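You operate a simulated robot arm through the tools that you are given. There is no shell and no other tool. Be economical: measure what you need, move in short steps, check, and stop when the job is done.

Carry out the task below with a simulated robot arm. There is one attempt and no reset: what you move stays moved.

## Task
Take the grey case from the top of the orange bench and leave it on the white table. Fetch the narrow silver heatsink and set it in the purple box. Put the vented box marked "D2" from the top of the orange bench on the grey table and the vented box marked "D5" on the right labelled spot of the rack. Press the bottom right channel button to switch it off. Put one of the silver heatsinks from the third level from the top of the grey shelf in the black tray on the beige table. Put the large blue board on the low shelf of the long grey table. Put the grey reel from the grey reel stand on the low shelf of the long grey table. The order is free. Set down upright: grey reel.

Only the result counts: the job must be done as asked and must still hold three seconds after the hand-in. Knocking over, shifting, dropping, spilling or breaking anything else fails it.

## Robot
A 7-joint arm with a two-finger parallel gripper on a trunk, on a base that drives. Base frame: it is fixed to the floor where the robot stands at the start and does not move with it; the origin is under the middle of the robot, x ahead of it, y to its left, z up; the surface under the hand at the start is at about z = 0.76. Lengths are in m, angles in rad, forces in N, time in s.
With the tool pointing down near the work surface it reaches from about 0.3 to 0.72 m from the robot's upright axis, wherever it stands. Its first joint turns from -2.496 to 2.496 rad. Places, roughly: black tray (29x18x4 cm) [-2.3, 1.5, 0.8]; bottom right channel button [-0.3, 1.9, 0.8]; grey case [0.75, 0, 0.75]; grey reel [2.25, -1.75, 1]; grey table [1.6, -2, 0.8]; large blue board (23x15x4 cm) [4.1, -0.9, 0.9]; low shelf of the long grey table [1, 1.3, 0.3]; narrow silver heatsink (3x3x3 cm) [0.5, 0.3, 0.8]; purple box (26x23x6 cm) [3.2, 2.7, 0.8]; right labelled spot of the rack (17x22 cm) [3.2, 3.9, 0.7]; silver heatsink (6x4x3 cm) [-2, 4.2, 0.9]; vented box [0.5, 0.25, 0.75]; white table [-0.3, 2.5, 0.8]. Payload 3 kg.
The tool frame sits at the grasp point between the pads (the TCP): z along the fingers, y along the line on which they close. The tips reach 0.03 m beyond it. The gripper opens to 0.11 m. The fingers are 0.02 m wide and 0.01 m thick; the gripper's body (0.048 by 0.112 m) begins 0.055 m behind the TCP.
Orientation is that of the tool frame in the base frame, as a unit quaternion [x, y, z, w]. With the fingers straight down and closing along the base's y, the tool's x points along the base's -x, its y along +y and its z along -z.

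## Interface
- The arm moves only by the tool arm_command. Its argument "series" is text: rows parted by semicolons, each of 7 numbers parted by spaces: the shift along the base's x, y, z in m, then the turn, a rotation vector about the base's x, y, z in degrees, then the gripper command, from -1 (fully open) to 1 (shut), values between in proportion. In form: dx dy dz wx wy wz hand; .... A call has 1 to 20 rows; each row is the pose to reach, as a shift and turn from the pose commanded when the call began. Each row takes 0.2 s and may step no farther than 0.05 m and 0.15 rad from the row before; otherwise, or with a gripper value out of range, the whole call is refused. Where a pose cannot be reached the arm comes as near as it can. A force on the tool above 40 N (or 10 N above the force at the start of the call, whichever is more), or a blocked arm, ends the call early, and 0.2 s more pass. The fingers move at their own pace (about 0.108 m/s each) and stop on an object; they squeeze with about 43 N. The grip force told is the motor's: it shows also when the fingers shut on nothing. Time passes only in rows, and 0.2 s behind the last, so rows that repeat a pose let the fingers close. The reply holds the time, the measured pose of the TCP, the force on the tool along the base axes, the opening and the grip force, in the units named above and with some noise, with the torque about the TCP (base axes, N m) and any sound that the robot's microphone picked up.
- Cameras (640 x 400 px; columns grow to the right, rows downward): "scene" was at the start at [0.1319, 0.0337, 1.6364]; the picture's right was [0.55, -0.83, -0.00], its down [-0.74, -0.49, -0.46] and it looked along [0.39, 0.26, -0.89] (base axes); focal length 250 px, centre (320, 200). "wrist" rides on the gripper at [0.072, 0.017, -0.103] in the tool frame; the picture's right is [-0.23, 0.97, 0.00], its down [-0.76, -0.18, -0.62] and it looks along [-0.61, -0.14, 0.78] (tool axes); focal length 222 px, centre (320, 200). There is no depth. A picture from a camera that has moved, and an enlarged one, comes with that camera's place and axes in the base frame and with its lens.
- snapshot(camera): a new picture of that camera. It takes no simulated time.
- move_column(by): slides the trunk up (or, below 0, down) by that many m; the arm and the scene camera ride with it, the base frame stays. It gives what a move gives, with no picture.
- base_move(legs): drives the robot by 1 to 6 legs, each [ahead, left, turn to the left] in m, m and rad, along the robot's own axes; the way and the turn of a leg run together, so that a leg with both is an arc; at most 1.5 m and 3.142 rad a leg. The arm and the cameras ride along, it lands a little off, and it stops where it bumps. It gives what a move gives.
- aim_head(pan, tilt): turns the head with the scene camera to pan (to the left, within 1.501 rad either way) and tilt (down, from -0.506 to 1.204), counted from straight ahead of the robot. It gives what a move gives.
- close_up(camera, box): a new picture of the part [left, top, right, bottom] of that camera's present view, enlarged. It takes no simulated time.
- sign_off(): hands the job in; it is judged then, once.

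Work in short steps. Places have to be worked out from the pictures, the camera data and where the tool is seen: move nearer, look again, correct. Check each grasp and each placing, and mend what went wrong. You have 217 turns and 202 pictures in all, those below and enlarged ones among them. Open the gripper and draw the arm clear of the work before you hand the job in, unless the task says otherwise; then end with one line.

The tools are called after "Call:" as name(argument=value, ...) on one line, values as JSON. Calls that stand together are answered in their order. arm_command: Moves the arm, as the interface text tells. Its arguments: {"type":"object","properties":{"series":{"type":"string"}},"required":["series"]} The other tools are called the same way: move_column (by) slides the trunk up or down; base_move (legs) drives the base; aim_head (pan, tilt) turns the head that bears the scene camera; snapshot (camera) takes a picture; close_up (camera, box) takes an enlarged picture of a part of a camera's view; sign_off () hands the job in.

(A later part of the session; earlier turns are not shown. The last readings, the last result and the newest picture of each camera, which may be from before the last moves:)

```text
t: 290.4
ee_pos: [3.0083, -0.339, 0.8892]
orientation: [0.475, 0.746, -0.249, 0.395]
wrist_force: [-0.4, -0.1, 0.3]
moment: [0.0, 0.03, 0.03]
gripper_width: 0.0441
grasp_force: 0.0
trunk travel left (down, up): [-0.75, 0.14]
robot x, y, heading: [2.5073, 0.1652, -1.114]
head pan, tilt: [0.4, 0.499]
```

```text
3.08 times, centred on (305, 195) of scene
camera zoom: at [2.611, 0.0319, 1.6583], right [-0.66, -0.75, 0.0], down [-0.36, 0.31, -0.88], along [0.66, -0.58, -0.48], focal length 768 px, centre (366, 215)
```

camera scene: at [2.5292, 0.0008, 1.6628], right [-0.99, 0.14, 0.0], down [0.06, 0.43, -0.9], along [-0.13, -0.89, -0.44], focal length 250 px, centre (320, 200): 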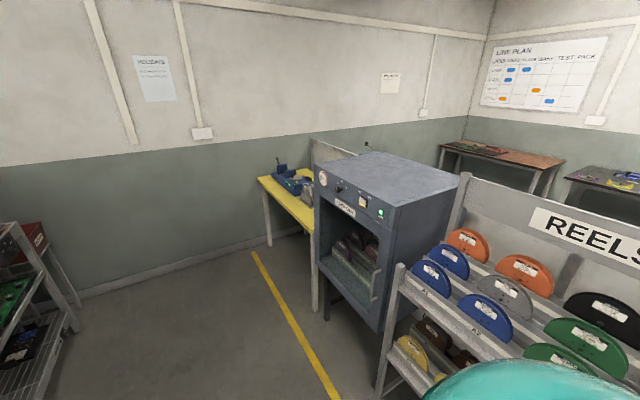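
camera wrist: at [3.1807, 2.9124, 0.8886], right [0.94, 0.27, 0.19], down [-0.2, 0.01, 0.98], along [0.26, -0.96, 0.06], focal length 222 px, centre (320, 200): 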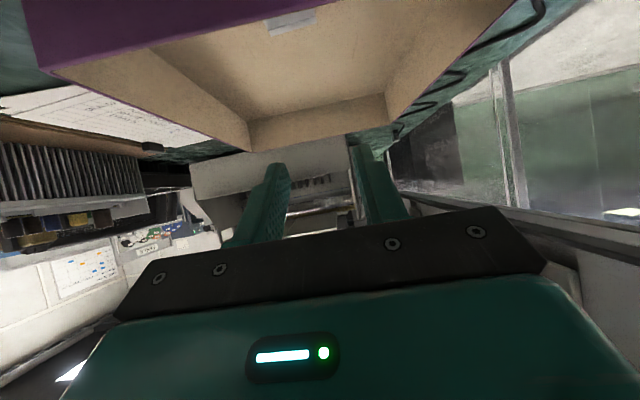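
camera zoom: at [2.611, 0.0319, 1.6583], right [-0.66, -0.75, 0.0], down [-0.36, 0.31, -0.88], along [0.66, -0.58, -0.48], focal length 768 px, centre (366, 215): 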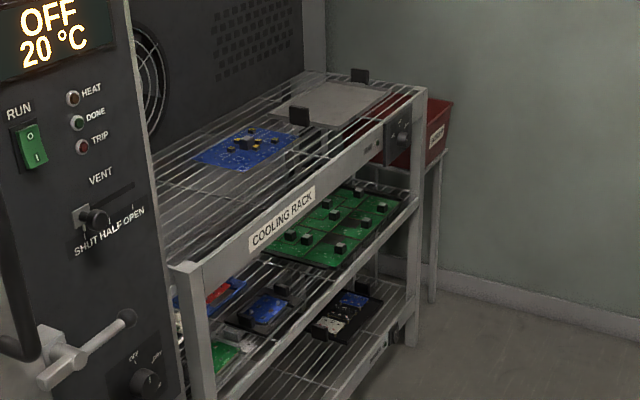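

The large blue board lies flat on the cooling rack's top (centre n≈3.39, l≈-2.53, z≈0.89). I drive to face the rack.

Call:
base_move(legs=[[0.6, -0.25, -0.03], [0, 0, 1.571], [0, -0.95, 0]])

Call:
aim_head(pan=0.0, tilt=0.5)

Call:
snapshot(camera="scene")

```text
t: 302.4
ee_pos: [3.4439, -0.8868, 0.8894]
orientation: [-0.172, 0.867, 0.093, 0.457]
wrist_force: [0.7, -0.8, 1.4]
moment: [0.02, 0.0, 0.0]
gripper_width: 0.0442
grasp_force: 0.0
trunk travel left (down, up): [-0.75, 0.14]
robot x, y, heading: [2.9183, -1.3589, 0.411]
head pan, tilt: [0.4, 0.499]
```

```text
t: 303.2
ee_pos: [3.4449, -0.8866, 0.8897]
orientation: [-0.172, 0.867, 0.093, 0.458]
wrist_force: [0.7, 1.0, 0.0]
moment: [-0.02, -0.01, 0.0]
gripper_width: 0.0441
grasp_force: 0.0
trunk travel left (down, up): [-0.75, 0.14]
robot x, y, heading: [2.9155, -1.3611, 0.411]
head pan, tilt: [0.0, 0.499]
```

```text
101 pictures are left
camera scene: at [3.0726, -1.2948, 1.6583], right [0.4, -0.92, 0.0], down [-0.44, -0.19, -0.88], along [0.81, 0.35, -0.48], focal length 250 px, centre (320, 200)
```

scene: 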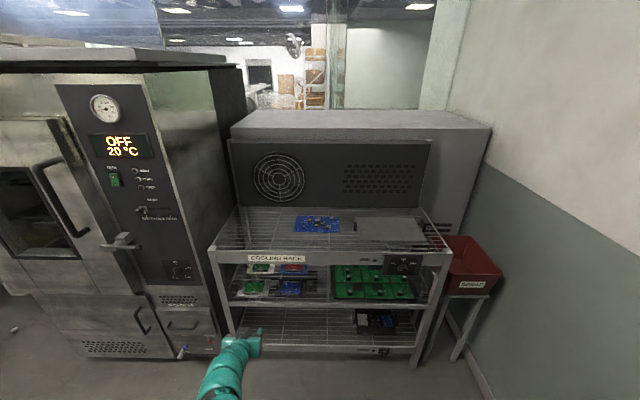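

I enlarge the blue board.

Call:
close_up(camera="scene", box=[280, 200, 360, 250])

```text
8.00 times, centred on (320, 225) of scene
camera zoom: at [3.0726, -1.2948, 1.6583], right [0.4, -0.92, 0.0], down [-0.44, -0.19, -0.88], along [0.81, 0.35, -0.48], focal length 1998 px, centre (320, 0)
```

zoom: 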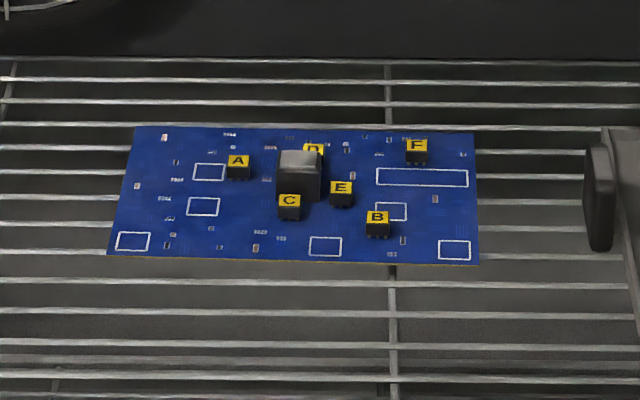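

Triangulated: rack top z≈0.93, tall block on the board at n≈3.333, l≈-2.450, top ≈0.96 — a good grip point, keeping the board level with the pitched hand. I raise the trunk, shift right, and drive in.

Call:
move_column(by=0.14)

Call:
base_move(legs=[[0, -0.22, 0.015], [0.5, 0, 0]])

Call:
arm_command(series="0 0 0 0 0 0 -0.1")

Call:
snapshot(camera="wrist")

Call:
aim_head(pan=0.0, tilt=0.75)

Call:
snapshot(camera="scene")

```text
t: 304.9
ee_pos: [3.444, -0.886, 1.0297]
orientation: [-0.172, 0.867, 0.093, 0.458]
wrist_force: [0.4, 0.3, 0.5]
moment: [-0.01, -0.02, 0.0]
gripper_width: 0.0439
grasp_force: 0.1
trunk travel left (down, up): [-0.89, 0.0]
robot x, y, heading: [2.9136, -1.3607, 0.413]
head pan, tilt: [0.0, 0.499]
```

```text
t: 309.2
ee_pos: [3.9803, -0.8662, 1.0302]
orientation: [-0.183, 0.865, 0.099, 0.457]
wrist_force: [0.4, 0.1, 0.1]
moment: [0.04, 0.0, -0.01]
gripper_width: 0.044
grasp_force: 0.0
trunk travel left (down, up): [-0.89, 0.0]
robot x, y, heading: [3.464, -1.3585, 0.435]
head pan, tilt: [0.0, 0.499]
```

```text
t: 309.6
ee_pos: [3.9796, -0.8676, 1.0292]
orientation: [-0.184, 0.865, 0.1, 0.456]
wrist_force: [0.3, -1.2, -0.4]
moment: [0.0, -0.02, 0.0]
gripper_width: 0.0605
grasp_force: 0.0
trunk travel left (down, up): [-0.89, 0.0]
robot x, y, heading: [3.4655, -1.3558, 0.435]
head pan, tilt: [0.0, 0.499]
```

```text
99 pictures are left
camera wrist: at [3.8576, -0.9022, 1.028], right [-0.28, 0.94, 0.19], down [0.0, -0.2, 0.98], along [0.96, 0.27, 0.06], focal length 222 px, centre (320, 200)
```

wrist: 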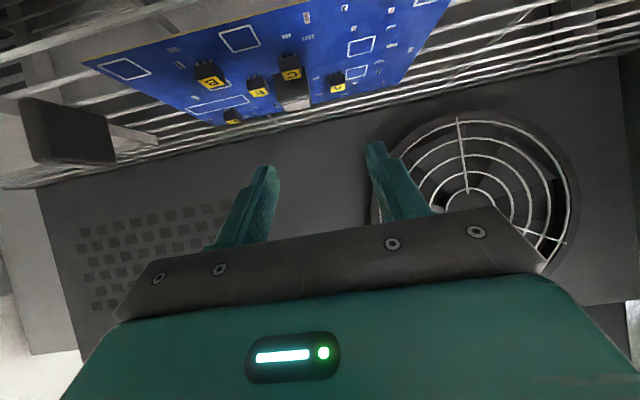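

```text
t: 310.4
ee_pos: [3.9803, -0.8675, 1.0296]
orientation: [-0.185, 0.865, 0.1, 0.456]
wrist_force: [-0.2, -0.5, 0.1]
moment: [-0.01, -0.01, 0.0]
gripper_width: 0.0606
grasp_force: 0.1
trunk travel left (down, up): [-0.89, 0.0]
robot x, y, heading: [3.4706, -1.3566, 0.438]
head pan, tilt: [0.0, 0.75]
```

```text
98 pictures are left
camera scene: at [3.6126, -1.2887, 1.7764], right [0.42, -0.91, 0.0], down [-0.62, -0.29, -0.73], along [0.66, 0.31, -0.68], focal length 250 px, centre (320, 200)
```

scene: 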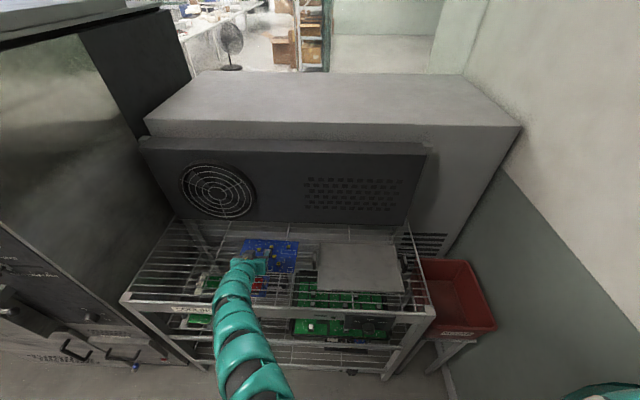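

The view confirms block l≈-2.45, n≈3.333, top ≈0.957. I set the opening to 4.5 cm, move forward 6 cm over it, then lower partway and look.

Call:
arm_command(series="0.031 0.005 0 0 0 0 0.18; 0.062 0.009 0 0 0 0 0.18; 0.062 0.009 -0.02 0 0 0 0.18; 0.062 0.009 -0.04 0 0 0 0.18")

Call:
snapshot(camera="wrist")

Call:
close_up(camera="scene", box=[220, 220, 320, 300])

```text
t: 311.4
ee_pos: [4.0428, -0.858, 0.9892]
orientation: [-0.184, 0.865, 0.1, 0.456]
wrist_force: [-0.5, -0.1, -0.9]
moment: [0.01, -0.01, 0.02]
gripper_width: 0.0453
grasp_force: 0.0
trunk travel left (down, up): [-0.89, 0.0]
robot x, y, heading: [3.4663, -1.3517, 0.436]
head pan, tilt: [0.0, 0.75]
```

```text
97 pictures are left
camera wrist: at [3.92, -0.8931, 0.9869], right [-0.28, 0.94, 0.19], down [0.0, -0.2, 0.98], along [0.96, 0.27, 0.06], focal length 222 px, centre (320, 200)
```

wrist: 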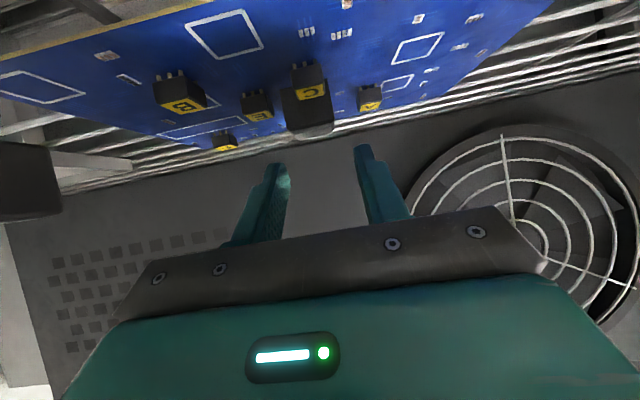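

```text
5.00 times, centred on (270, 260) of scene
camera zoom: at [3.613, -1.2879, 1.7763], right [0.42, -0.91, 0.0], down [-0.62, -0.29, -0.73], along [0.66, 0.31, -0.68], focal length 1249 px, centre (570, -100)
```

zoom: 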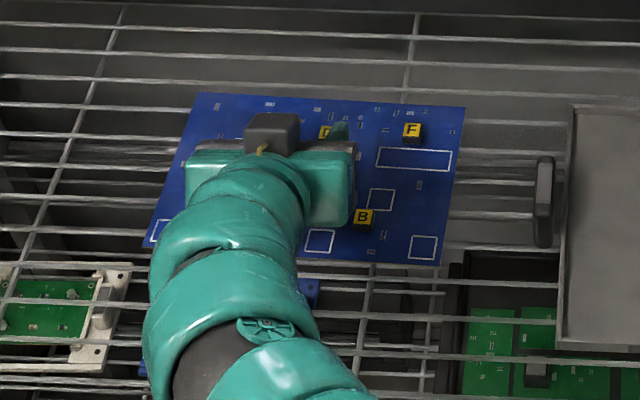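

Centred within 3 mm. I lower to z≈0.964 and close.

Call:
arm_command(series="-0.001 0.002 -0.013 0 0 0 0.18; -0.001 0.002 -0.025 0 0 0 0.18; -0.001 0.002 -0.025 0 0 0 1; -0.001 0.002 -0.025 0 0 0 1; -0.001 0.002 -0.025 0 0 0 1")

Call:
snapshot(camera="wrist")

```text
t: 312.6
ee_pos: [4.0411, -0.8561, 0.9651]
orientation: [-0.184, 0.864, 0.1, 0.458]
wrist_force: [0.1, 1.2, -0.3]
moment: [0.0, -0.05, 0.03]
gripper_width: 0.0274
grasp_force: 42.8
trunk travel left (down, up): [-0.89, 0.0]
robot x, y, heading: [3.4651, -1.3541, 0.439]
head pan, tilt: [0.0, 0.75]
```

```text
95 pictures are left
camera wrist: at [3.9187, -0.8921, 0.9621], right [-0.28, 0.94, 0.19], down [0.0, -0.2, 0.98], along [0.96, 0.27, 0.06], focal length 222 px, centre (320, 200)
```

wrist: 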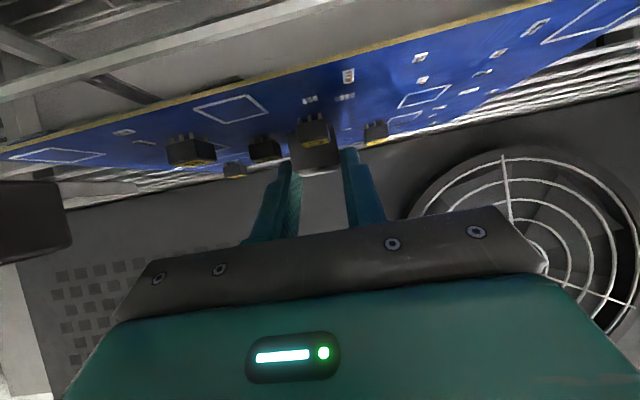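

Gripped on the block (2.7 cm). I lift slowly 4 cm and check the board's tilt.

Call:
arm_command(series="0 0 0.008 0 0 0 1; 0 0 0.018 0 0 0 1; 0 0 0.03 0 0 0 1; 0 0 0.045 0 0 0 1")

Call:
snapshot(camera="wrist")

Call:
close_up(camera="scene", box=[200, 200, 340, 310])

```text
t: 313.6
ee_pos: [4.041, -0.8568, 1.0102]
orientation: [-0.184, 0.865, 0.099, 0.457]
wrist_force: [-0.2, 0.6, -2.2]
moment: [0.02, 0.06, 0.05]
gripper_width: 0.027
grasp_force: 43.1
trunk travel left (down, up): [-0.89, 0.0]
robot x, y, heading: [3.4652, -1.3566, 0.438]
head pan, tilt: [0.0, 0.75]
```

```text
94 pictures are left
camera wrist: at [3.9181, -0.8921, 1.0098], right [-0.28, 0.94, 0.19], down [0.0, -0.2, 0.98], along [0.96, 0.27, 0.06], focal length 222 px, centre (320, 200)
```

wrist: 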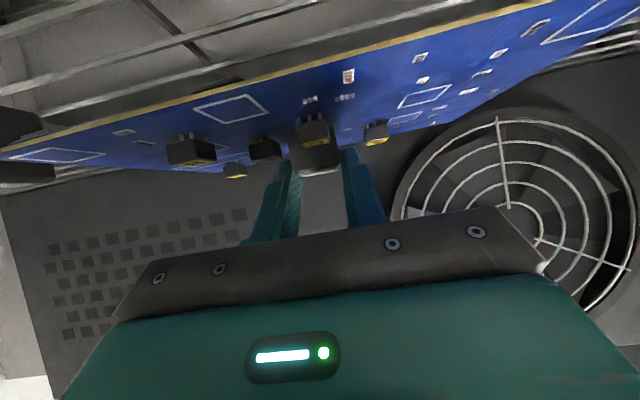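

```text
3.64 times, centred on (270, 255) of scene
camera zoom: at [3.613, -1.2886, 1.7763], right [0.42, -0.91, 0.0], down [-0.62, -0.29, -0.73], along [0.66, 0.31, -0.68], focal length 908 px, centre (502, 0)
```

zoom: 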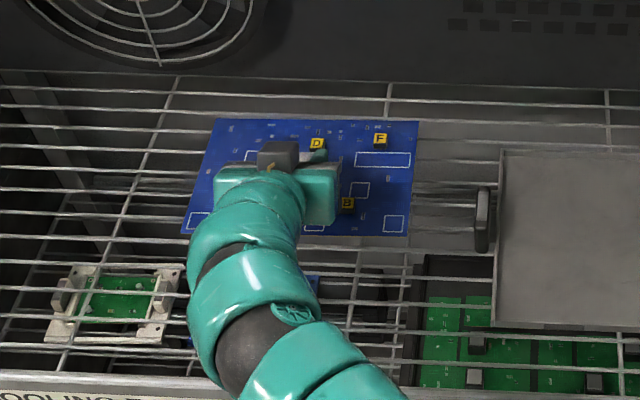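

Board lifted level. I back out 0.4 m, centre the arm in front of the robot, then turn left to face along the aisle.

Call:
base_move(legs=[[-0.42, 0, -0.01]])

Call:
arm_command(series="0.018 -0.04 0 0 0 0 1; 0.036 -0.08 0 0 0 0 1; 0.055 -0.12 0 0 0 0 1; 0.075 -0.165 0 0 0 0 1; 0.09 -0.2 0 0 0 0 1")

Call:
base_move(legs=[[0, 0, 1.571], [1.2, 0, 0], [1.2, 0, 0]])

Call:
aim_head(pan=0.3, tilt=0.5)

Call:
snapshot(camera="scene")

```text
t: 316.1
ee_pos: [3.6667, -1.0409, 1.0128]
orientation: [-0.177, 0.866, 0.095, 0.458]
wrist_force: [-0.4, -0.3, -1.2]
moment: [-0.02, 0.04, -0.03]
gripper_width: 0.0273
grasp_force: 42.7
trunk travel left (down, up): [-0.89, 0.0]
robot x, y, heading: [3.0855, -1.5319, 0.422]
head pan, tilt: [0.0, 0.75]
```

```text
t: 317.4
ee_pos: [3.757, -1.2403, 1.0118]
orientation: [-0.178, 0.866, 0.097, 0.458]
wrist_force: [0.2, -0.4, -1.5]
moment: [-0.05, 0.03, 0.06]
gripper_width: 0.0273
grasp_force: 42.9
trunk travel left (down, up): [-0.89, 0.0]
robot x, y, heading: [3.0845, -1.5378, 0.421]
head pan, tilt: [0.0, 0.75]
```

```text
t: 332.7
ee_pos: [1.666, 1.1951, 1.01]
orientation: [0.76, -0.452, -0.402, -0.237]
wrist_force: [0.1, 0.2, -2.4]
moment: [-0.01, 0.0, -0.01]
gripper_width: 0.0272
grasp_force: 42.8
trunk travel left (down, up): [-0.89, 0.0]
robot x, y, heading: [2.0206, 0.5511, 2.088]
head pan, tilt: [0.0, 0.75]
```

```text
t: 333.5
ee_pos: [1.667, 1.1942, 1.0112]
orientation: [0.76, -0.452, -0.403, -0.237]
wrist_force: [0.3, 0.3, -1.4]
moment: [0.02, 0.01, 0.01]
gripper_width: 0.0272
grasp_force: 42.8
trunk travel left (down, up): [-0.89, 0.0]
robot x, y, heading: [2.0195, 0.5496, 2.089]
head pan, tilt: [0.3, 0.499]
```

```text
92 pictures are left
camera scene: at [1.9123, 0.6822, 1.7982], right [0.69, 0.73, 0.0], down [0.35, -0.33, -0.88], along [-0.64, 0.6, -0.48], focal length 250 px, centre (320, 200)
```

scene: 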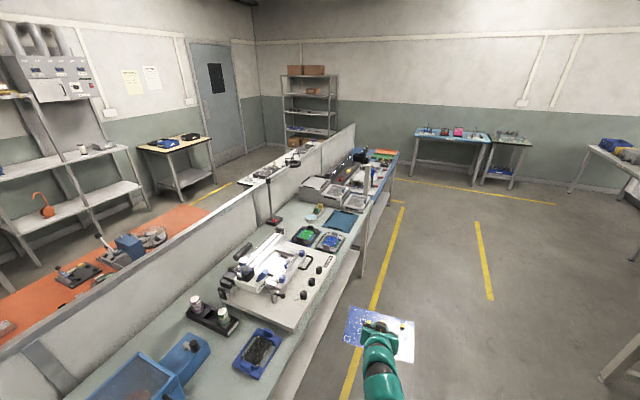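

Heading drifted; I correct it, go on to l≈0.77 at n≈2.58, and turn left to face the long table.

Call:
base_move(legs=[[0, 0, -0.09], [0.5, -0.25, 0], [0.6, -0.27, 0], [0, 0, 1.55]])

Call:
aim_head(pan=0.3, tilt=0.75)

Call:
snapshot(camera="scene")

```text
t: 344.3
ee_pos: [1.3635, 1.492, 1.0109]
orientation: [0.867, 0.173, -0.457, 0.093]
wrist_force: [0.1, 0.1, -1.9]
moment: [0.03, -0.03, -0.03]
gripper_width: 0.0271
grasp_force: 42.8
trunk travel left (down, up): [-0.89, 0.0]
robot x, y, heading: [2.0381, 1.7798, -2.736]
head pan, tilt: [0.3, 0.499]
```

```text
t: 345.0
ee_pos: [1.3643, 1.4912, 1.0105]
orientation: [0.867, 0.173, -0.458, 0.094]
wrist_force: [0.3, -0.6, -1.9]
moment: [-0.01, -0.02, -0.05]
gripper_width: 0.0273
grasp_force: 43.1
trunk travel left (down, up): [-0.89, 0.0]
robot x, y, heading: [2.039, 1.7808, -2.729]
head pan, tilt: [0.3, 0.75]
```

```text
91 pictures are left
camera scene: at [1.9016, 1.6894, 1.7764], right [-0.65, 0.76, 0.0], down [0.52, 0.45, -0.73], along [-0.55, -0.48, -0.68], focal length 250 px, centre (320, 200)
```

scene: 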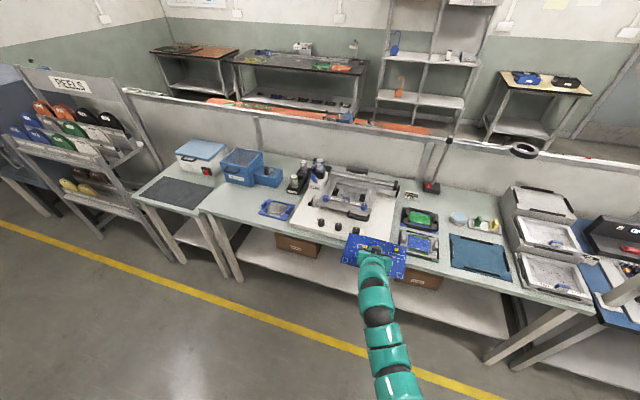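

I enlarge the low shelf.

Call:
close_up(camera="scene", box=[220, 210, 540, 400])

```text
2.00 times, centred on (380, 305) of scene
camera zoom: at [1.9016, 1.6894, 1.7764], right [-0.65, 0.76, 0.0], down [0.52, 0.45, -0.73], along [-0.55, -0.48, -0.68], focal length 500 px, centre (200, -10)
```

zoom: 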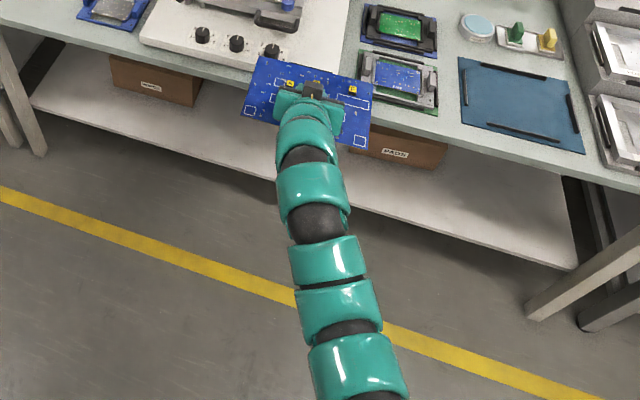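

Low-shelf front is n≈1.66; cartons sit at l 0.14–0.44 and 0.99–1.27, so the gap l 0.44–0.99 is free. I back a little, lower the trunk 0.55 and look with the wrist camera.

Call:
base_move(legs=[[-0.08, 0, 0.013]])

Call:
move_column(by=-0.55)

Call:
snapshot(camera="wrist")

Call:
aim_head(pan=0.0, tilt=0.5)

Call:
snapshot(camera="scene")

```text
t: 346.1
ee_pos: [1.441, 1.5178, 1.013]
orientation: [0.865, 0.177, -0.459, 0.096]
wrist_force: [-0.6, -0.4, -2.7]
moment: [0.0, -0.06, 0.04]
gripper_width: 0.0273
grasp_force: 42.9
trunk travel left (down, up): [-0.89, 0.0]
robot x, y, heading: [2.1142, 1.8077, -2.722]
head pan, tilt: [0.3, 0.75]
```

```text
refused: -0.55 is not a number from -0.4 to 0.4
```

```text
89 pictures are left
camera wrist: at [1.5636, 1.5525, 1.0097], right [0.27, -0.94, 0.19], down [0.01, 0.2, 0.98], along [-0.96, -0.26, 0.06], focal length 222 px, centre (320, 200)
```

wrist: 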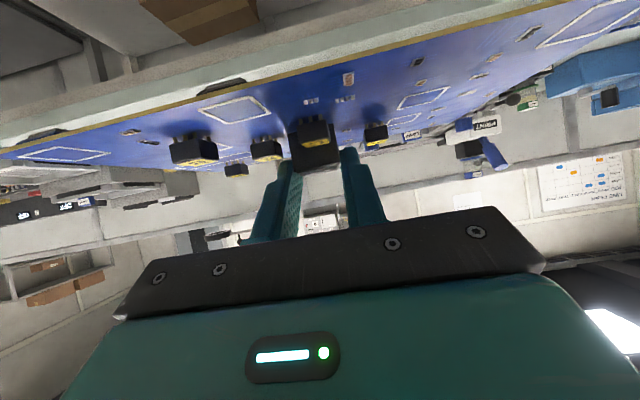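

```text
t: 346.9
ee_pos: [1.4412, 1.5167, 1.0104]
orientation: [0.867, 0.177, -0.456, 0.095]
wrist_force: [0.7, -0.2, -1.7]
moment: [-0.01, -0.04, 0.01]
gripper_width: 0.0274
grasp_force: 43.4
trunk travel left (down, up): [-0.89, 0.0]
robot x, y, heading: [2.1116, 1.8102, -2.717]
head pan, tilt: [0.0, 0.499]
```

```text
88 pictures are left
camera scene: at [1.9551, 1.7378, 1.7982], right [-0.41, 0.91, 0.0], down [0.44, 0.2, -0.88], along [-0.8, -0.36, -0.48], focal length 250 px, centre (320, 200)
```

scene: 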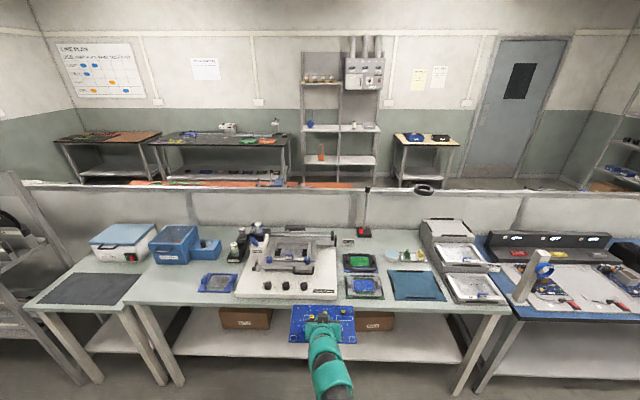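

Trunk steps are limited to 0.4; I lower in two calls.

Call:
move_column(by=-0.4)

Call:
move_column(by=-0.17)

Call:
snapshot(camera="wrist")

Call:
snapshot(camera="scene")

```text
t: 350.7
ee_pos: [1.4409, 1.5182, 0.6112]
orientation: [0.866, 0.178, -0.457, 0.096]
wrist_force: [0.0, 1.1, -2.5]
moment: [-0.02, -0.04, 0.03]
gripper_width: 0.0275
grasp_force: 43.1
trunk travel left (down, up): [-0.49, 0.4]
robot x, y, heading: [2.114, 1.812, -2.716]
head pan, tilt: [0.0, 0.499]
```

```text
t: 352.6
ee_pos: [1.441, 1.517, 0.4406]
orientation: [0.866, 0.178, -0.457, 0.096]
wrist_force: [0.0, 0.6, -1.8]
moment: [-0.03, 0.0, -0.02]
gripper_width: 0.0274
grasp_force: 42.9
trunk travel left (down, up): [-0.32, 0.57]
robot x, y, heading: [2.1096, 1.8099, -2.715]
head pan, tilt: [0.0, 0.499]
```

```text
87 pictures are left
camera wrist: at [1.5629, 1.5522, 0.439], right [0.27, -0.94, 0.19], down [0.01, 0.2, 0.98], along [-0.96, -0.26, 0.06], focal length 222 px, centre (320, 200)
```

wrist: 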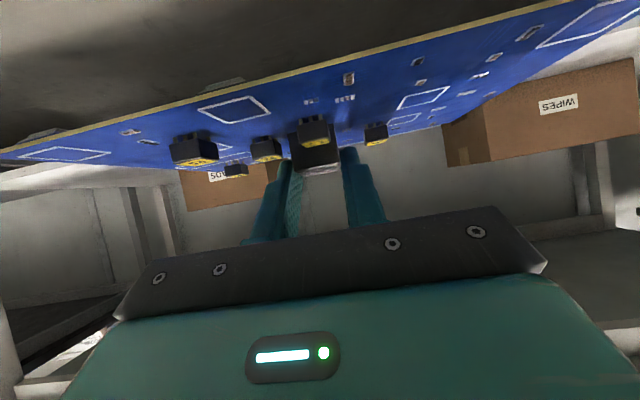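

```text
86 pictures are left
camera scene: at [1.9554, 1.738, 1.2283], right [-0.41, 0.91, 0.0], down [0.44, 0.2, -0.88], along [-0.8, -0.36, -0.48], focal length 250 px, centre (320, 200)
```

scene: 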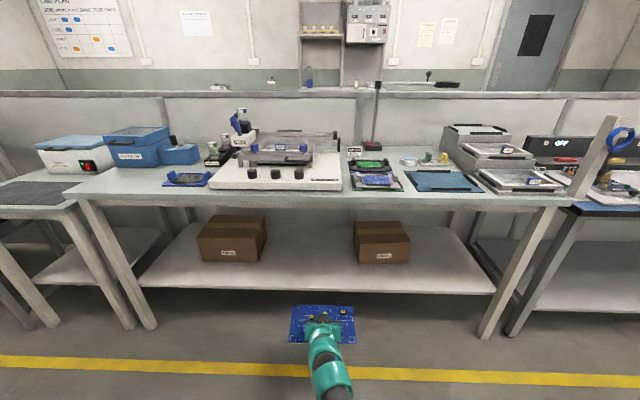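

Shelf top ≈0.285 at n≈1.667; gap between cartons l 0.47–0.99. I drive forward 0.385 m so the board is over the shelf.

Call:
base_move(legs=[[0.385, 0, 0]])

Call:
snapshot(camera="wrist")

Call:
snapshot(camera="scene")

```text
t: 355.1
ee_pos: [1.0913, 1.3506, 0.4417]
orientation: [0.865, 0.182, -0.456, 0.098]
wrist_force: [0.1, -0.5, -2.6]
moment: [0.03, -0.02, 0.02]
gripper_width: 0.0273
grasp_force: 42.9
trunk travel left (down, up): [-0.32, 0.57]
robot x, y, heading: [1.7575, 1.6514, -2.711]
head pan, tilt: [0.0, 0.499]
```

```text
85 pictures are left
camera wrist: at [1.2136, 1.3873, 0.439], right [0.28, -0.94, 0.19], down [0.01, 0.2, 0.98], along [-0.96, -0.27, 0.06], focal length 222 px, centre (320, 200)
```

wrist: 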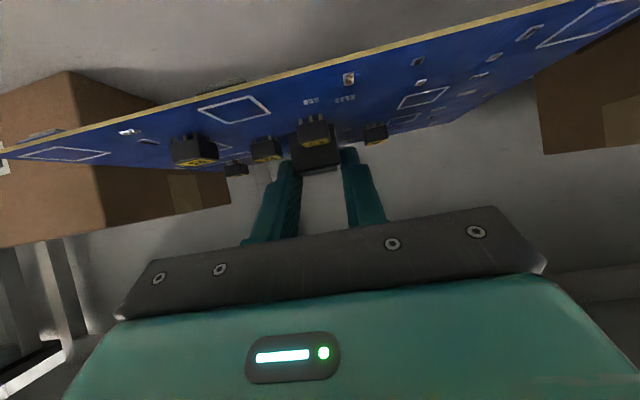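

```text
84 pictures are left
camera scene: at [1.6045, 1.5765, 1.2283], right [-0.42, 0.91, 0.0], down [0.43, 0.2, -0.88], along [-0.8, -0.37, -0.48], focal length 250 px, centre (320, 200)
```

scene: 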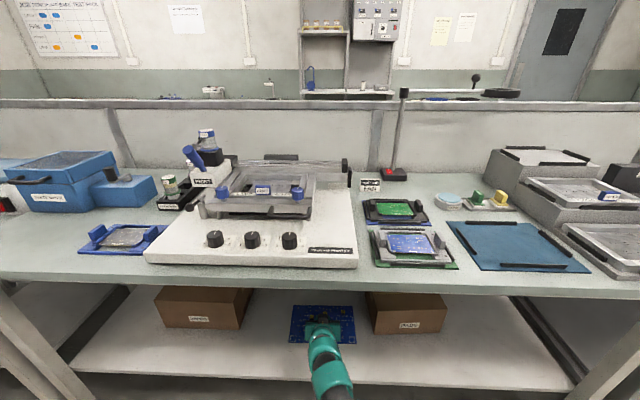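

Board is between the cartons. I lower the trunk 0.10 and then the arm gently to contact.

Call:
move_column(by=-0.1)

Call:
arm_command(series="0 0 -0.006 0 0 0 1; 0 0 -0.011 0 0 0 1; 0 0 -0.015 0 0 0 1; 0 0 -0.018 0 0 0 1; 0 0 -0.021 0 0 0 1; 0 0 -0.024 0 0 0 1; 0 0 -0.027 0 0 0 1")

Call:
snapshot(camera="wrist")

```text
t: 356.4
ee_pos: [1.0909, 1.3505, 0.3449]
orientation: [0.863, 0.181, -0.46, 0.1]
wrist_force: [-4.1, -4.0, 13.7]
moment: [0.27, -0.56, 0.0]
gripper_width: 0.0273
grasp_force: 42.8
trunk travel left (down, up): [-0.22, 0.67]
robot x, y, heading: [1.7604, 1.6475, -2.711]
head pan, tilt: [0.0, 0.499]
```

```text
t: 357.1
ee_pos: [1.0907, 1.349, 0.3362]
orientation: [0.862, 0.181, -0.464, 0.1]
wrist_force: [-5.6, -2.3, 16.7]
moment: [0.61, -0.15, 0.17]
gripper_width: 0.0274
grasp_force: 42.9
trunk travel left (down, up): [-0.22, 0.67]
robot x, y, heading: [1.7621, 1.6502, -2.711]
head pan, tilt: [0.0, 0.499]
stopped in row 3: the force on the tool passed its limit at 45 N (the readings are from after the stop); the commanded pose is now the measured one
```

```text
83 pictures are left
camera wrist: at [1.212, 1.3862, 0.3317], right [0.28, -0.94, 0.19], down [0.02, 0.21, 0.98], along [-0.96, -0.27, 0.08], focal length 222 px, centre (320, 200)
```

wrist: 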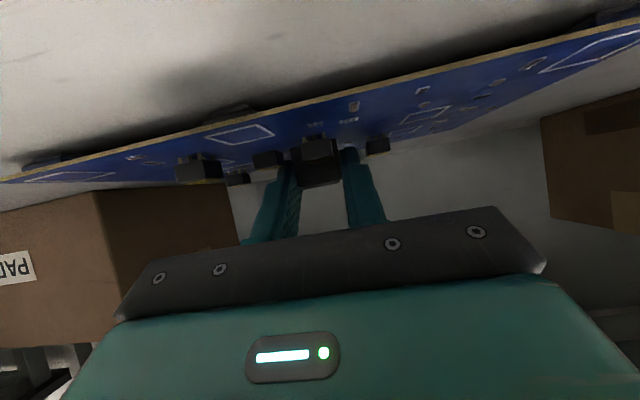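

The board (on small feet) rests on the shelf. I open and retract along the hand's axis upwards/back.

Call:
arm_command(series="0 0 0.001 0 0 0 0.7; 0 0 0.001 0 0 0 0.15; 0 0 0.001 0 0 0 0.15; 0 0 0.02 0 0 0 0.15; 0 0 0.05 0 0 0 0.15; 0 0 0.08 0 0 0 0.15")

Call:
snapshot(camera="wrist")

Call:
base_move(legs=[[-0.4, 0, 0]])

Call:
snapshot(camera="scene")

```text
t: 358.5
ee_pos: [1.0911, 1.3487, 0.4125]
orientation: [0.864, 0.181, -0.459, 0.098]
wrist_force: [-0.2, -0.2, -0.4]
moment: [0.01, -0.03, -0.01]
gripper_width: 0.047
grasp_force: 0.2
trunk travel left (down, up): [-0.22, 0.67]
robot x, y, heading: [1.7614, 1.6482, -2.709]
head pan, tilt: [0.0, 0.499]
```

```text
82 pictures are left
camera wrist: at [1.212, 1.3852, 0.4094], right [0.28, -0.94, 0.19], down [0.01, 0.2, 0.98], along [-0.96, -0.27, 0.07], focal length 222 px, centre (320, 200)
```

wrist: 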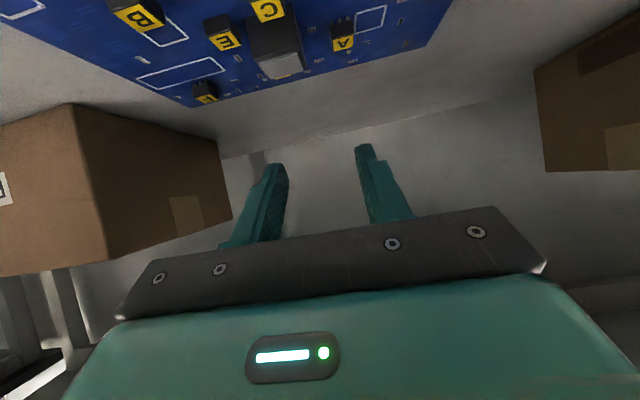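

```text
t: 361.0
ee_pos: [1.4529, 1.5045, 0.4117]
orientation: [0.862, 0.189, -0.46, 0.103]
wrist_force: [-0.1, 0.3, -0.8]
moment: [-0.01, 0.01, -0.01]
gripper_width: 0.0471
grasp_force: 0.1
trunk travel left (down, up): [-0.22, 0.67]
robot x, y, heading: [2.1163, 1.818, -2.687]
head pan, tilt: [0.0, 0.499]
```

```text
81 pictures are left
camera scene: at [1.9624, 1.742, 1.1283], right [-0.43, 0.9, 0.0], down [0.43, 0.21, -0.88], along [-0.79, -0.38, -0.48], focal length 250 px, centre (320, 200)
```

scene: 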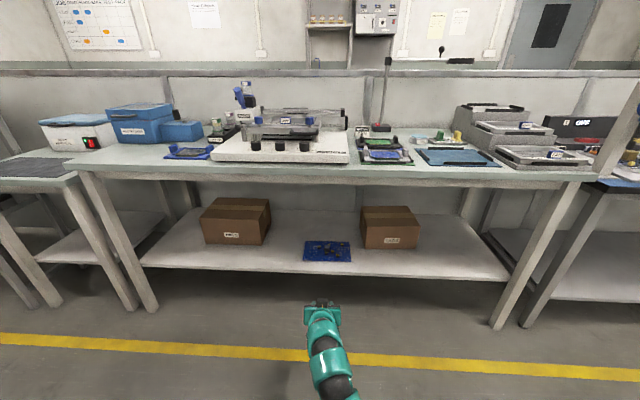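

The board is on the low shelf. Next the reel: I raise the trunk, move left past the chair at n≈2.38, then back out and go on to the reel stand.

Call:
move_column(by=0.4)

Call:
move_column(by=0.26)

Call:
base_move(legs=[[0.28, 0, -0.029], [0, 1.4, 0], [-0.28, 0.2, 0], [0, 1.3, 0]])

Call:
aim_head(pan=0.2, tilt=0.5)

Call:
snapshot(camera="scene")

```text
t: 364.8
ee_pos: [1.4522, 1.5053, 0.8118]
orientation: [0.862, 0.189, -0.46, 0.103]
wrist_force: [0.0, -0.2, 1.0]
moment: [0.0, 0.0, 0.01]
gripper_width: 0.0465
grasp_force: 0.0
trunk travel left (down, up): [-0.62, 0.27]
robot x, y, heading: [2.1212, 1.8165, -2.689]
head pan, tilt: [0.0, 0.499]
```

```text
t: 367.5
ee_pos: [1.4513, 1.5047, 1.0726]
orientation: [0.862, 0.188, -0.459, 0.102]
wrist_force: [0.5, 0.2, 0.0]
moment: [0.0, -0.01, 0.02]
gripper_width: 0.0467
grasp_force: 0.0
trunk travel left (down, up): [-0.88, 0.01]
robot x, y, heading: [2.1183, 1.8153, -2.691]
head pan, tilt: [0.0, 0.499]
```

```text
t: 384.2
ee_pos: [2.6449, -1.1824, 1.0734]
orientation: [0.863, 0.183, -0.461, 0.1]
wrist_force: [0.0, -0.5, 0.2]
moment: [-0.03, 0.01, 0.01]
gripper_width: 0.0469
grasp_force: 0.2
trunk travel left (down, up): [-0.88, 0.01]
robot x, y, heading: [3.315, -0.8786, -2.703]
head pan, tilt: [0.0, 0.499]
```

```text
t: 385.0
ee_pos: [2.6447, -1.1817, 1.0717]
orientation: [0.863, 0.183, -0.46, 0.101]
wrist_force: [1.0, -0.2, 0.0]
moment: [0.02, 0.03, 0.0]
gripper_width: 0.0468
grasp_force: 0.0
trunk travel left (down, up): [-0.88, 0.01]
robot x, y, heading: [3.3126, -0.8789, -2.702]
head pan, tilt: [0.201, 0.499]
```

```text
80 pictures are left
camera scene: at [3.1673, -0.9698, 1.7883], right [-0.59, 0.81, 0.0], down [0.39, 0.28, -0.88], along [-0.71, -0.52, -0.48], focal length 250 px, centre (320, 200)
```

scene: 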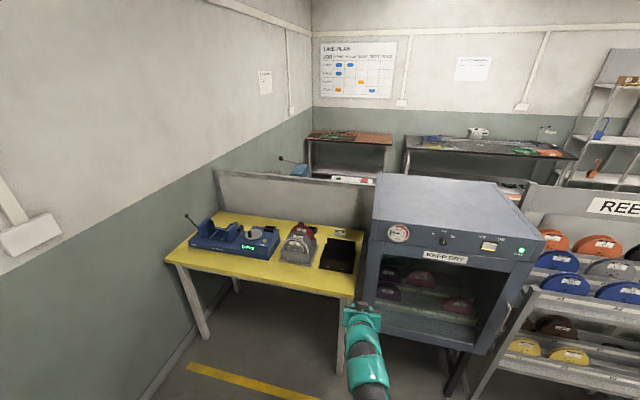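

The hint (2.25,-1.75) projects to the small stand on the yellow table; I enlarge it.

Call:
close_up(camera="scene", box=[240, 200, 380, 290])

Call:
close_up(camera="scene", box=[500, 200, 640, 380])

```text
4.44 times, centred on (310, 245) of scene
camera zoom: at [3.1673, -0.9698, 1.7883], right [-0.59, 0.81, 0.0], down [0.39, 0.28, -0.88], along [-0.71, -0.52, -0.48], focal length 1110 px, centre (364, 0)
```

zoom: 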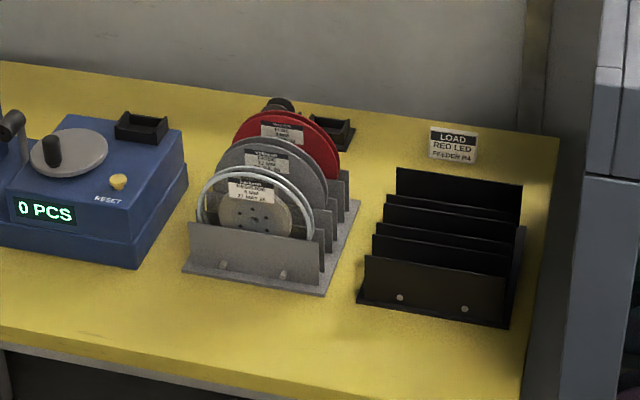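

```text
2.22 times, centred on (570, 290) of scene
camera zoom: at [3.1673, -0.9698, 1.7883], right [-0.59, 0.81, 0.0], down [0.39, 0.28, -0.88], along [-0.71, -0.52, -0.48], focal length 555 px, centre (-236, 0)
```

zoom: 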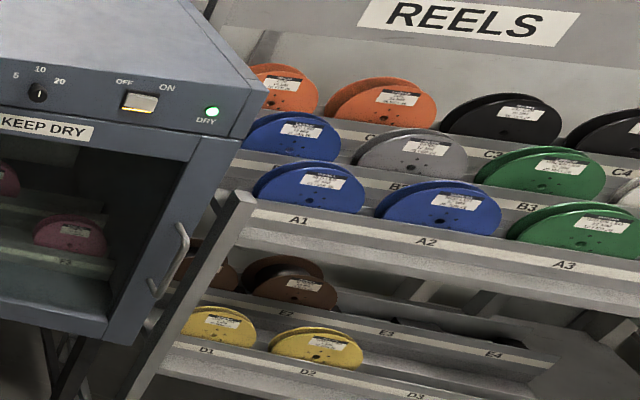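

The grey reel is the middle one in the grey stand (n≈1.40, l≈-2.55, spacing ≈6 cm). I go a bit nearer to see its shape and rims.

Call:
base_move(legs=[[0.1, 0.3, -0.013]])

Call:
aim_head(pan=0.05, tilt=0.6)

Call:
snapshot(camera="scene")

Call:
snapshot(camera="wrist")

```text
t: 387.1
ee_pos: [2.6783, -1.5013, 1.0712]
orientation: [0.864, 0.177, -0.46, 0.097]
wrist_force: [-0.2, -0.5, -0.3]
moment: [0.01, -0.02, 0.02]
gripper_width: 0.0467
grasp_force: 0.1
trunk travel left (down, up): [-0.88, 0.01]
robot x, y, heading: [3.3534, -1.2086, -2.718]
head pan, tilt: [0.201, 0.499]
```

```text
t: 387.8
ee_pos: [2.6796, -1.5018, 1.0733]
orientation: [0.864, 0.177, -0.461, 0.097]
wrist_force: [0.4, 0.5, 0.0]
moment: [0.01, 0.03, 0.0]
gripper_width: 0.0468
grasp_force: 0.1
trunk travel left (down, up): [-0.88, 0.01]
robot x, y, heading: [3.3519, -1.2061, -2.724]
head pan, tilt: [0.051, 0.6]
```

```text
77 pictures are left
camera scene: at [3.2002, -1.2814, 1.7793], right [-0.45, 0.89, 0.0], down [0.5, 0.26, -0.83], along [-0.73, -0.38, -0.56], focal length 250 px, centre (320, 200)
```

scene: 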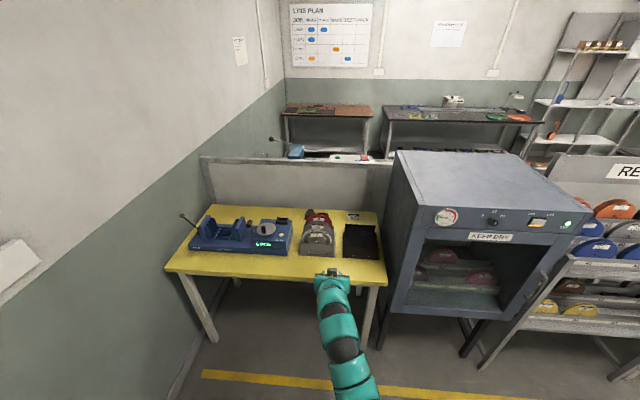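

```text
76 pictures are left
camera wrist: at [2.801, -1.4658, 1.0695], right [0.27, -0.94, 0.19], down [0.01, 0.2, 0.98], along [-0.96, -0.26, 0.07], focal length 222 px, centre (320, 200)
```

wrist: 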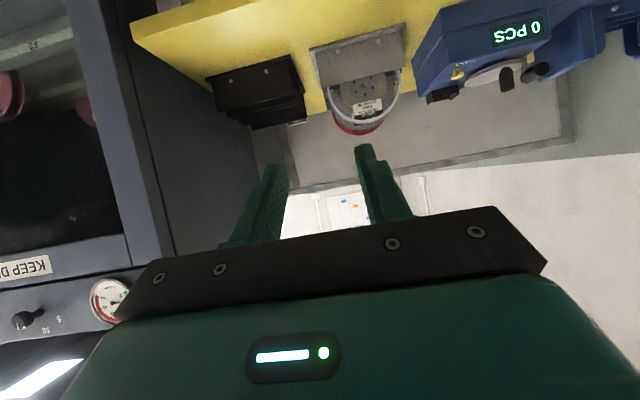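

Call:
close_up(camera="scene", box=[280, 195, 390, 270])

Call:
close_up(camera="wrist", box=[290, 10, 430, 150])

```text
5.33 times, centred on (335, 232) of scene
camera zoom: at [3.2002, -1.2814, 1.7793], right [-0.45, 0.89, 0.0], down [0.5, 0.26, -0.83], along [-0.73, -0.38, -0.56], focal length 1332 px, centre (240, 27)
```

zoom: 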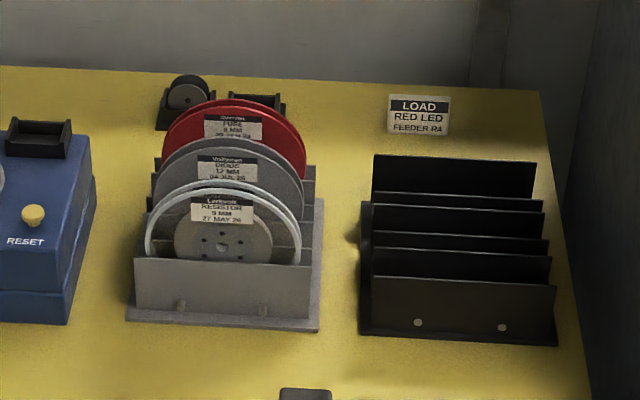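

```text
2.86 times, centred on (360, 80) of wrist
camera zoom: at [2.801, -1.4658, 1.0695], right [0.27, -0.94, 0.19], down [0.01, 0.2, 0.98], along [-0.96, -0.26, 0.07], focal length 635 px, centre (206, 543)
```

zoom: 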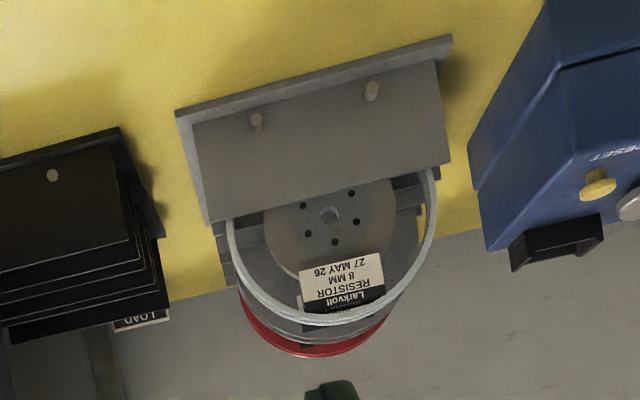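

Plan: grasp the grey reel at its upper-left rim with the hand yawed −90° (closing along n) and tilted 35° in the reel's plane, so that later it can be placed upright under the table from the aisle. First I bring the hand to vertical, retracting slightly, then yaw −90°.

Call:
arm_command(series="0.013 0.006 0 3.25 -7.31 0 0; 0.026 0.012 0 6.5 -14.6 0 0; 0.039 0.018 0 9.75 -21.9 0 0; 0.052 0.024 0 13 -29.2 0 0; 0.065 0.03 0 16.2 -36.5 0 0; 0.078 0.036 0 19.5 -43.9 0 0; 0.091 0.042 0 22.7 -51.2 0 0")

Call:
arm_command(series="0 0 0 0 0 -8.2 0; 0 0 0 0 0 -16.4 0; 0 0 0 0 0 -24.6 0; 0 0 0 0 0 -32.8 0; 0 0 0 0 0 -41 0; 0 0 0 0 0 -49.2 0; 0 0 0 0 0 -57.4 0; 0 0 0 0 0 -65.6 0; 0 0 0 0 0 -73.8 0; 0 0 0 0 0 -82 0; 0 0 0 0 0 -90 0")

```text
t: 389.4
ee_pos: [2.7703, -1.4616, 1.0725]
orientation: [0.979, 0.204, -0.003, -0.003]
wrist_force: [0.1, -0.4, 0.3]
moment: [-0.02, 0.04, 0.01]
gripper_width: 0.055
grasp_force: 0.0
trunk travel left (down, up): [-0.88, 0.01]
robot x, y, heading: [3.3522, -1.2062, -2.719]
head pan, tilt: [0.051, 0.6]
```

```text
t: 391.8
ee_pos: [2.7693, -1.4577, 1.0723]
orientation: [0.835, -0.55, 0.0, -0.003]
wrist_force: [0.5, -0.6, -0.5]
moment: [0.01, 0.04, 0.01]
gripper_width: 0.0549
grasp_force: 0.1
trunk travel left (down, up): [-0.88, 0.01]
robot x, y, heading: [3.3567, -1.2073, -2.722]
head pan, tilt: [0.051, 0.6]
```

Yaw reached (camera on the −l side). Now the 35° tilt about the n axis.

Call:
arm_command(series="0 0 0 6.4 2.88 0 0; 0 0 0 12.8 5.76 0 0; 0 0 0 19.2 8.64 0 0; 0 0 0 25.6 11.5 0 0; 0 0 0 31.9 14.4 0 0")

Call:
snapshot(camera="wrist")

Call:
snapshot(camera="scene")

```text
t: 393.0
ee_pos: [2.7695, -1.4597, 1.0716]
orientation: [0.795, -0.524, -0.254, -0.165]
wrist_force: [-0.3, 0.6, 0.0]
moment: [0.02, -0.01, -0.01]
gripper_width: 0.0548
grasp_force: 0.1
trunk travel left (down, up): [-0.88, 0.01]
robot x, y, heading: [3.3521, -1.2071, -2.726]
head pan, tilt: [0.051, 0.6]
```

```text
73 pictures are left
camera wrist: at [2.8008, -1.5744, 1.1136], right [-0.97, -0.21, 0.13], down [0.06, 0.31, 0.95], along [-0.24, 0.93, -0.29], focal length 222 px, centre (320, 200)
```

wrist: 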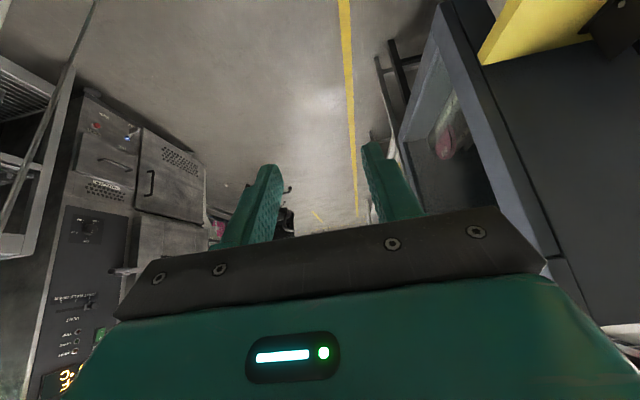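

```text
72 pictures are left
camera scene: at [3.2002, -1.2829, 1.7792], right [-0.45, 0.89, 0.0], down [0.5, 0.26, -0.82], along [-0.74, -0.37, -0.57], focal length 250 px, centre (320, 200)
```

scene: 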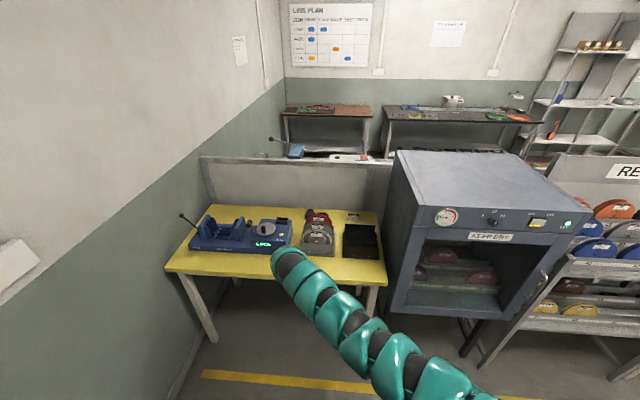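

Tilted pose reached. Reel estimate: n≈1.38, l≈-2.54, top z≈0.957, radius ≈0.078. I drive forward so the hand hovers upper-left of the reels and look edge-on with the wrist camera.

Call:
base_move(legs=[[0, 0.16, 0.008], [0.48, 0, 0]])

Call:
snapshot(camera="wrist")

Call:
aim_head(pan=0.1, tilt=0.8)

Call:
snapshot(camera="scene")

```text
t: 396.9
ee_pos: [2.405, -1.8096, 1.0709]
orientation: [0.8, -0.519, -0.254, -0.163]
wrist_force: [-0.5, 0.0, -0.1]
moment: [0.03, 0.0, 0.0]
gripper_width: 0.0553
grasp_force: 0.1
trunk travel left (down, up): [-0.88, 0.01]
robot x, y, heading: [2.9844, -1.5498, -2.703]
head pan, tilt: [0.051, 0.6]
```

```text
71 pictures are left
camera wrist: at [2.4383, -1.9259, 1.1139], right [-0.96, -0.23, 0.13], down [0.06, 0.31, 0.95], along [-0.26, 0.92, -0.29], focal length 222 px, centre (320, 200)
```

wrist: 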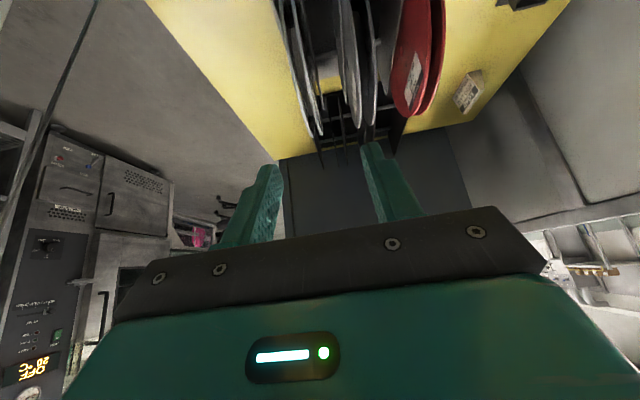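

```text
t: 397.6
ee_pos: [2.4067, -1.8114, 1.0726]
orientation: [0.8, -0.518, -0.255, -0.163]
wrist_force: [0.1, 0.3, -0.2]
moment: [0.0, -0.01, -0.01]
gripper_width: 0.055
grasp_force: 0.0
trunk travel left (down, up): [-0.88, 0.01]
robot x, y, heading: [2.988, -1.5509, -2.705]
head pan, tilt: [0.099, 0.799]
```

```text
70 pictures are left
camera scene: at [2.8427, -1.6272, 1.7624], right [-0.51, 0.86, 0.0], down [0.62, 0.37, -0.7], along [-0.6, -0.36, -0.72], focal length 250 px, centre (320, 200)
```

scene: 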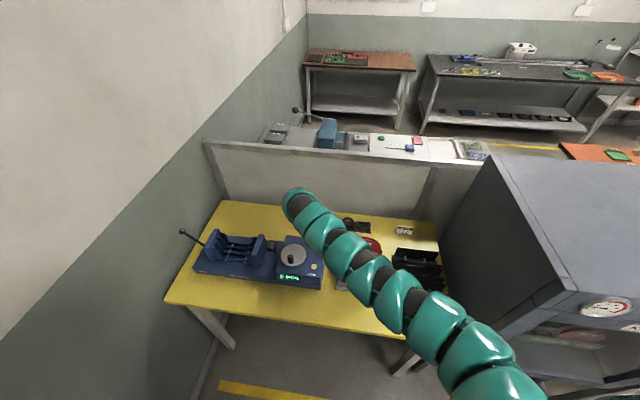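

The reels are visible edge-on; I enlarge to measure the grey one.

Call:
close_up(camera="wrist", box=[260, 0, 460, 160])

```text
2.50 times, centred on (360, 80) of wrist
camera zoom: at [2.439, -1.9256, 1.1143], right [-0.96, -0.23, 0.13], down [0.06, 0.31, 0.95], along [-0.26, 0.92, -0.29], focal length 555 px, centre (220, 500)
```

zoom: 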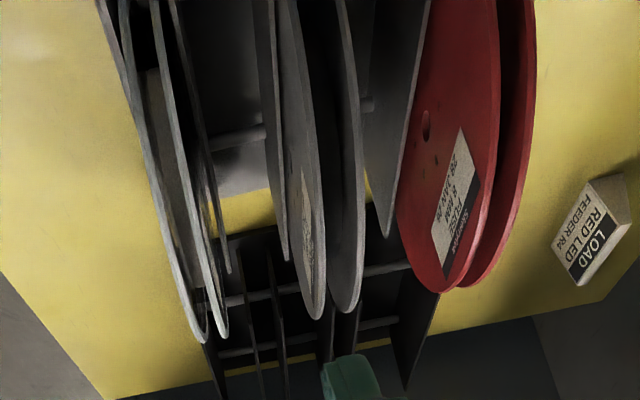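

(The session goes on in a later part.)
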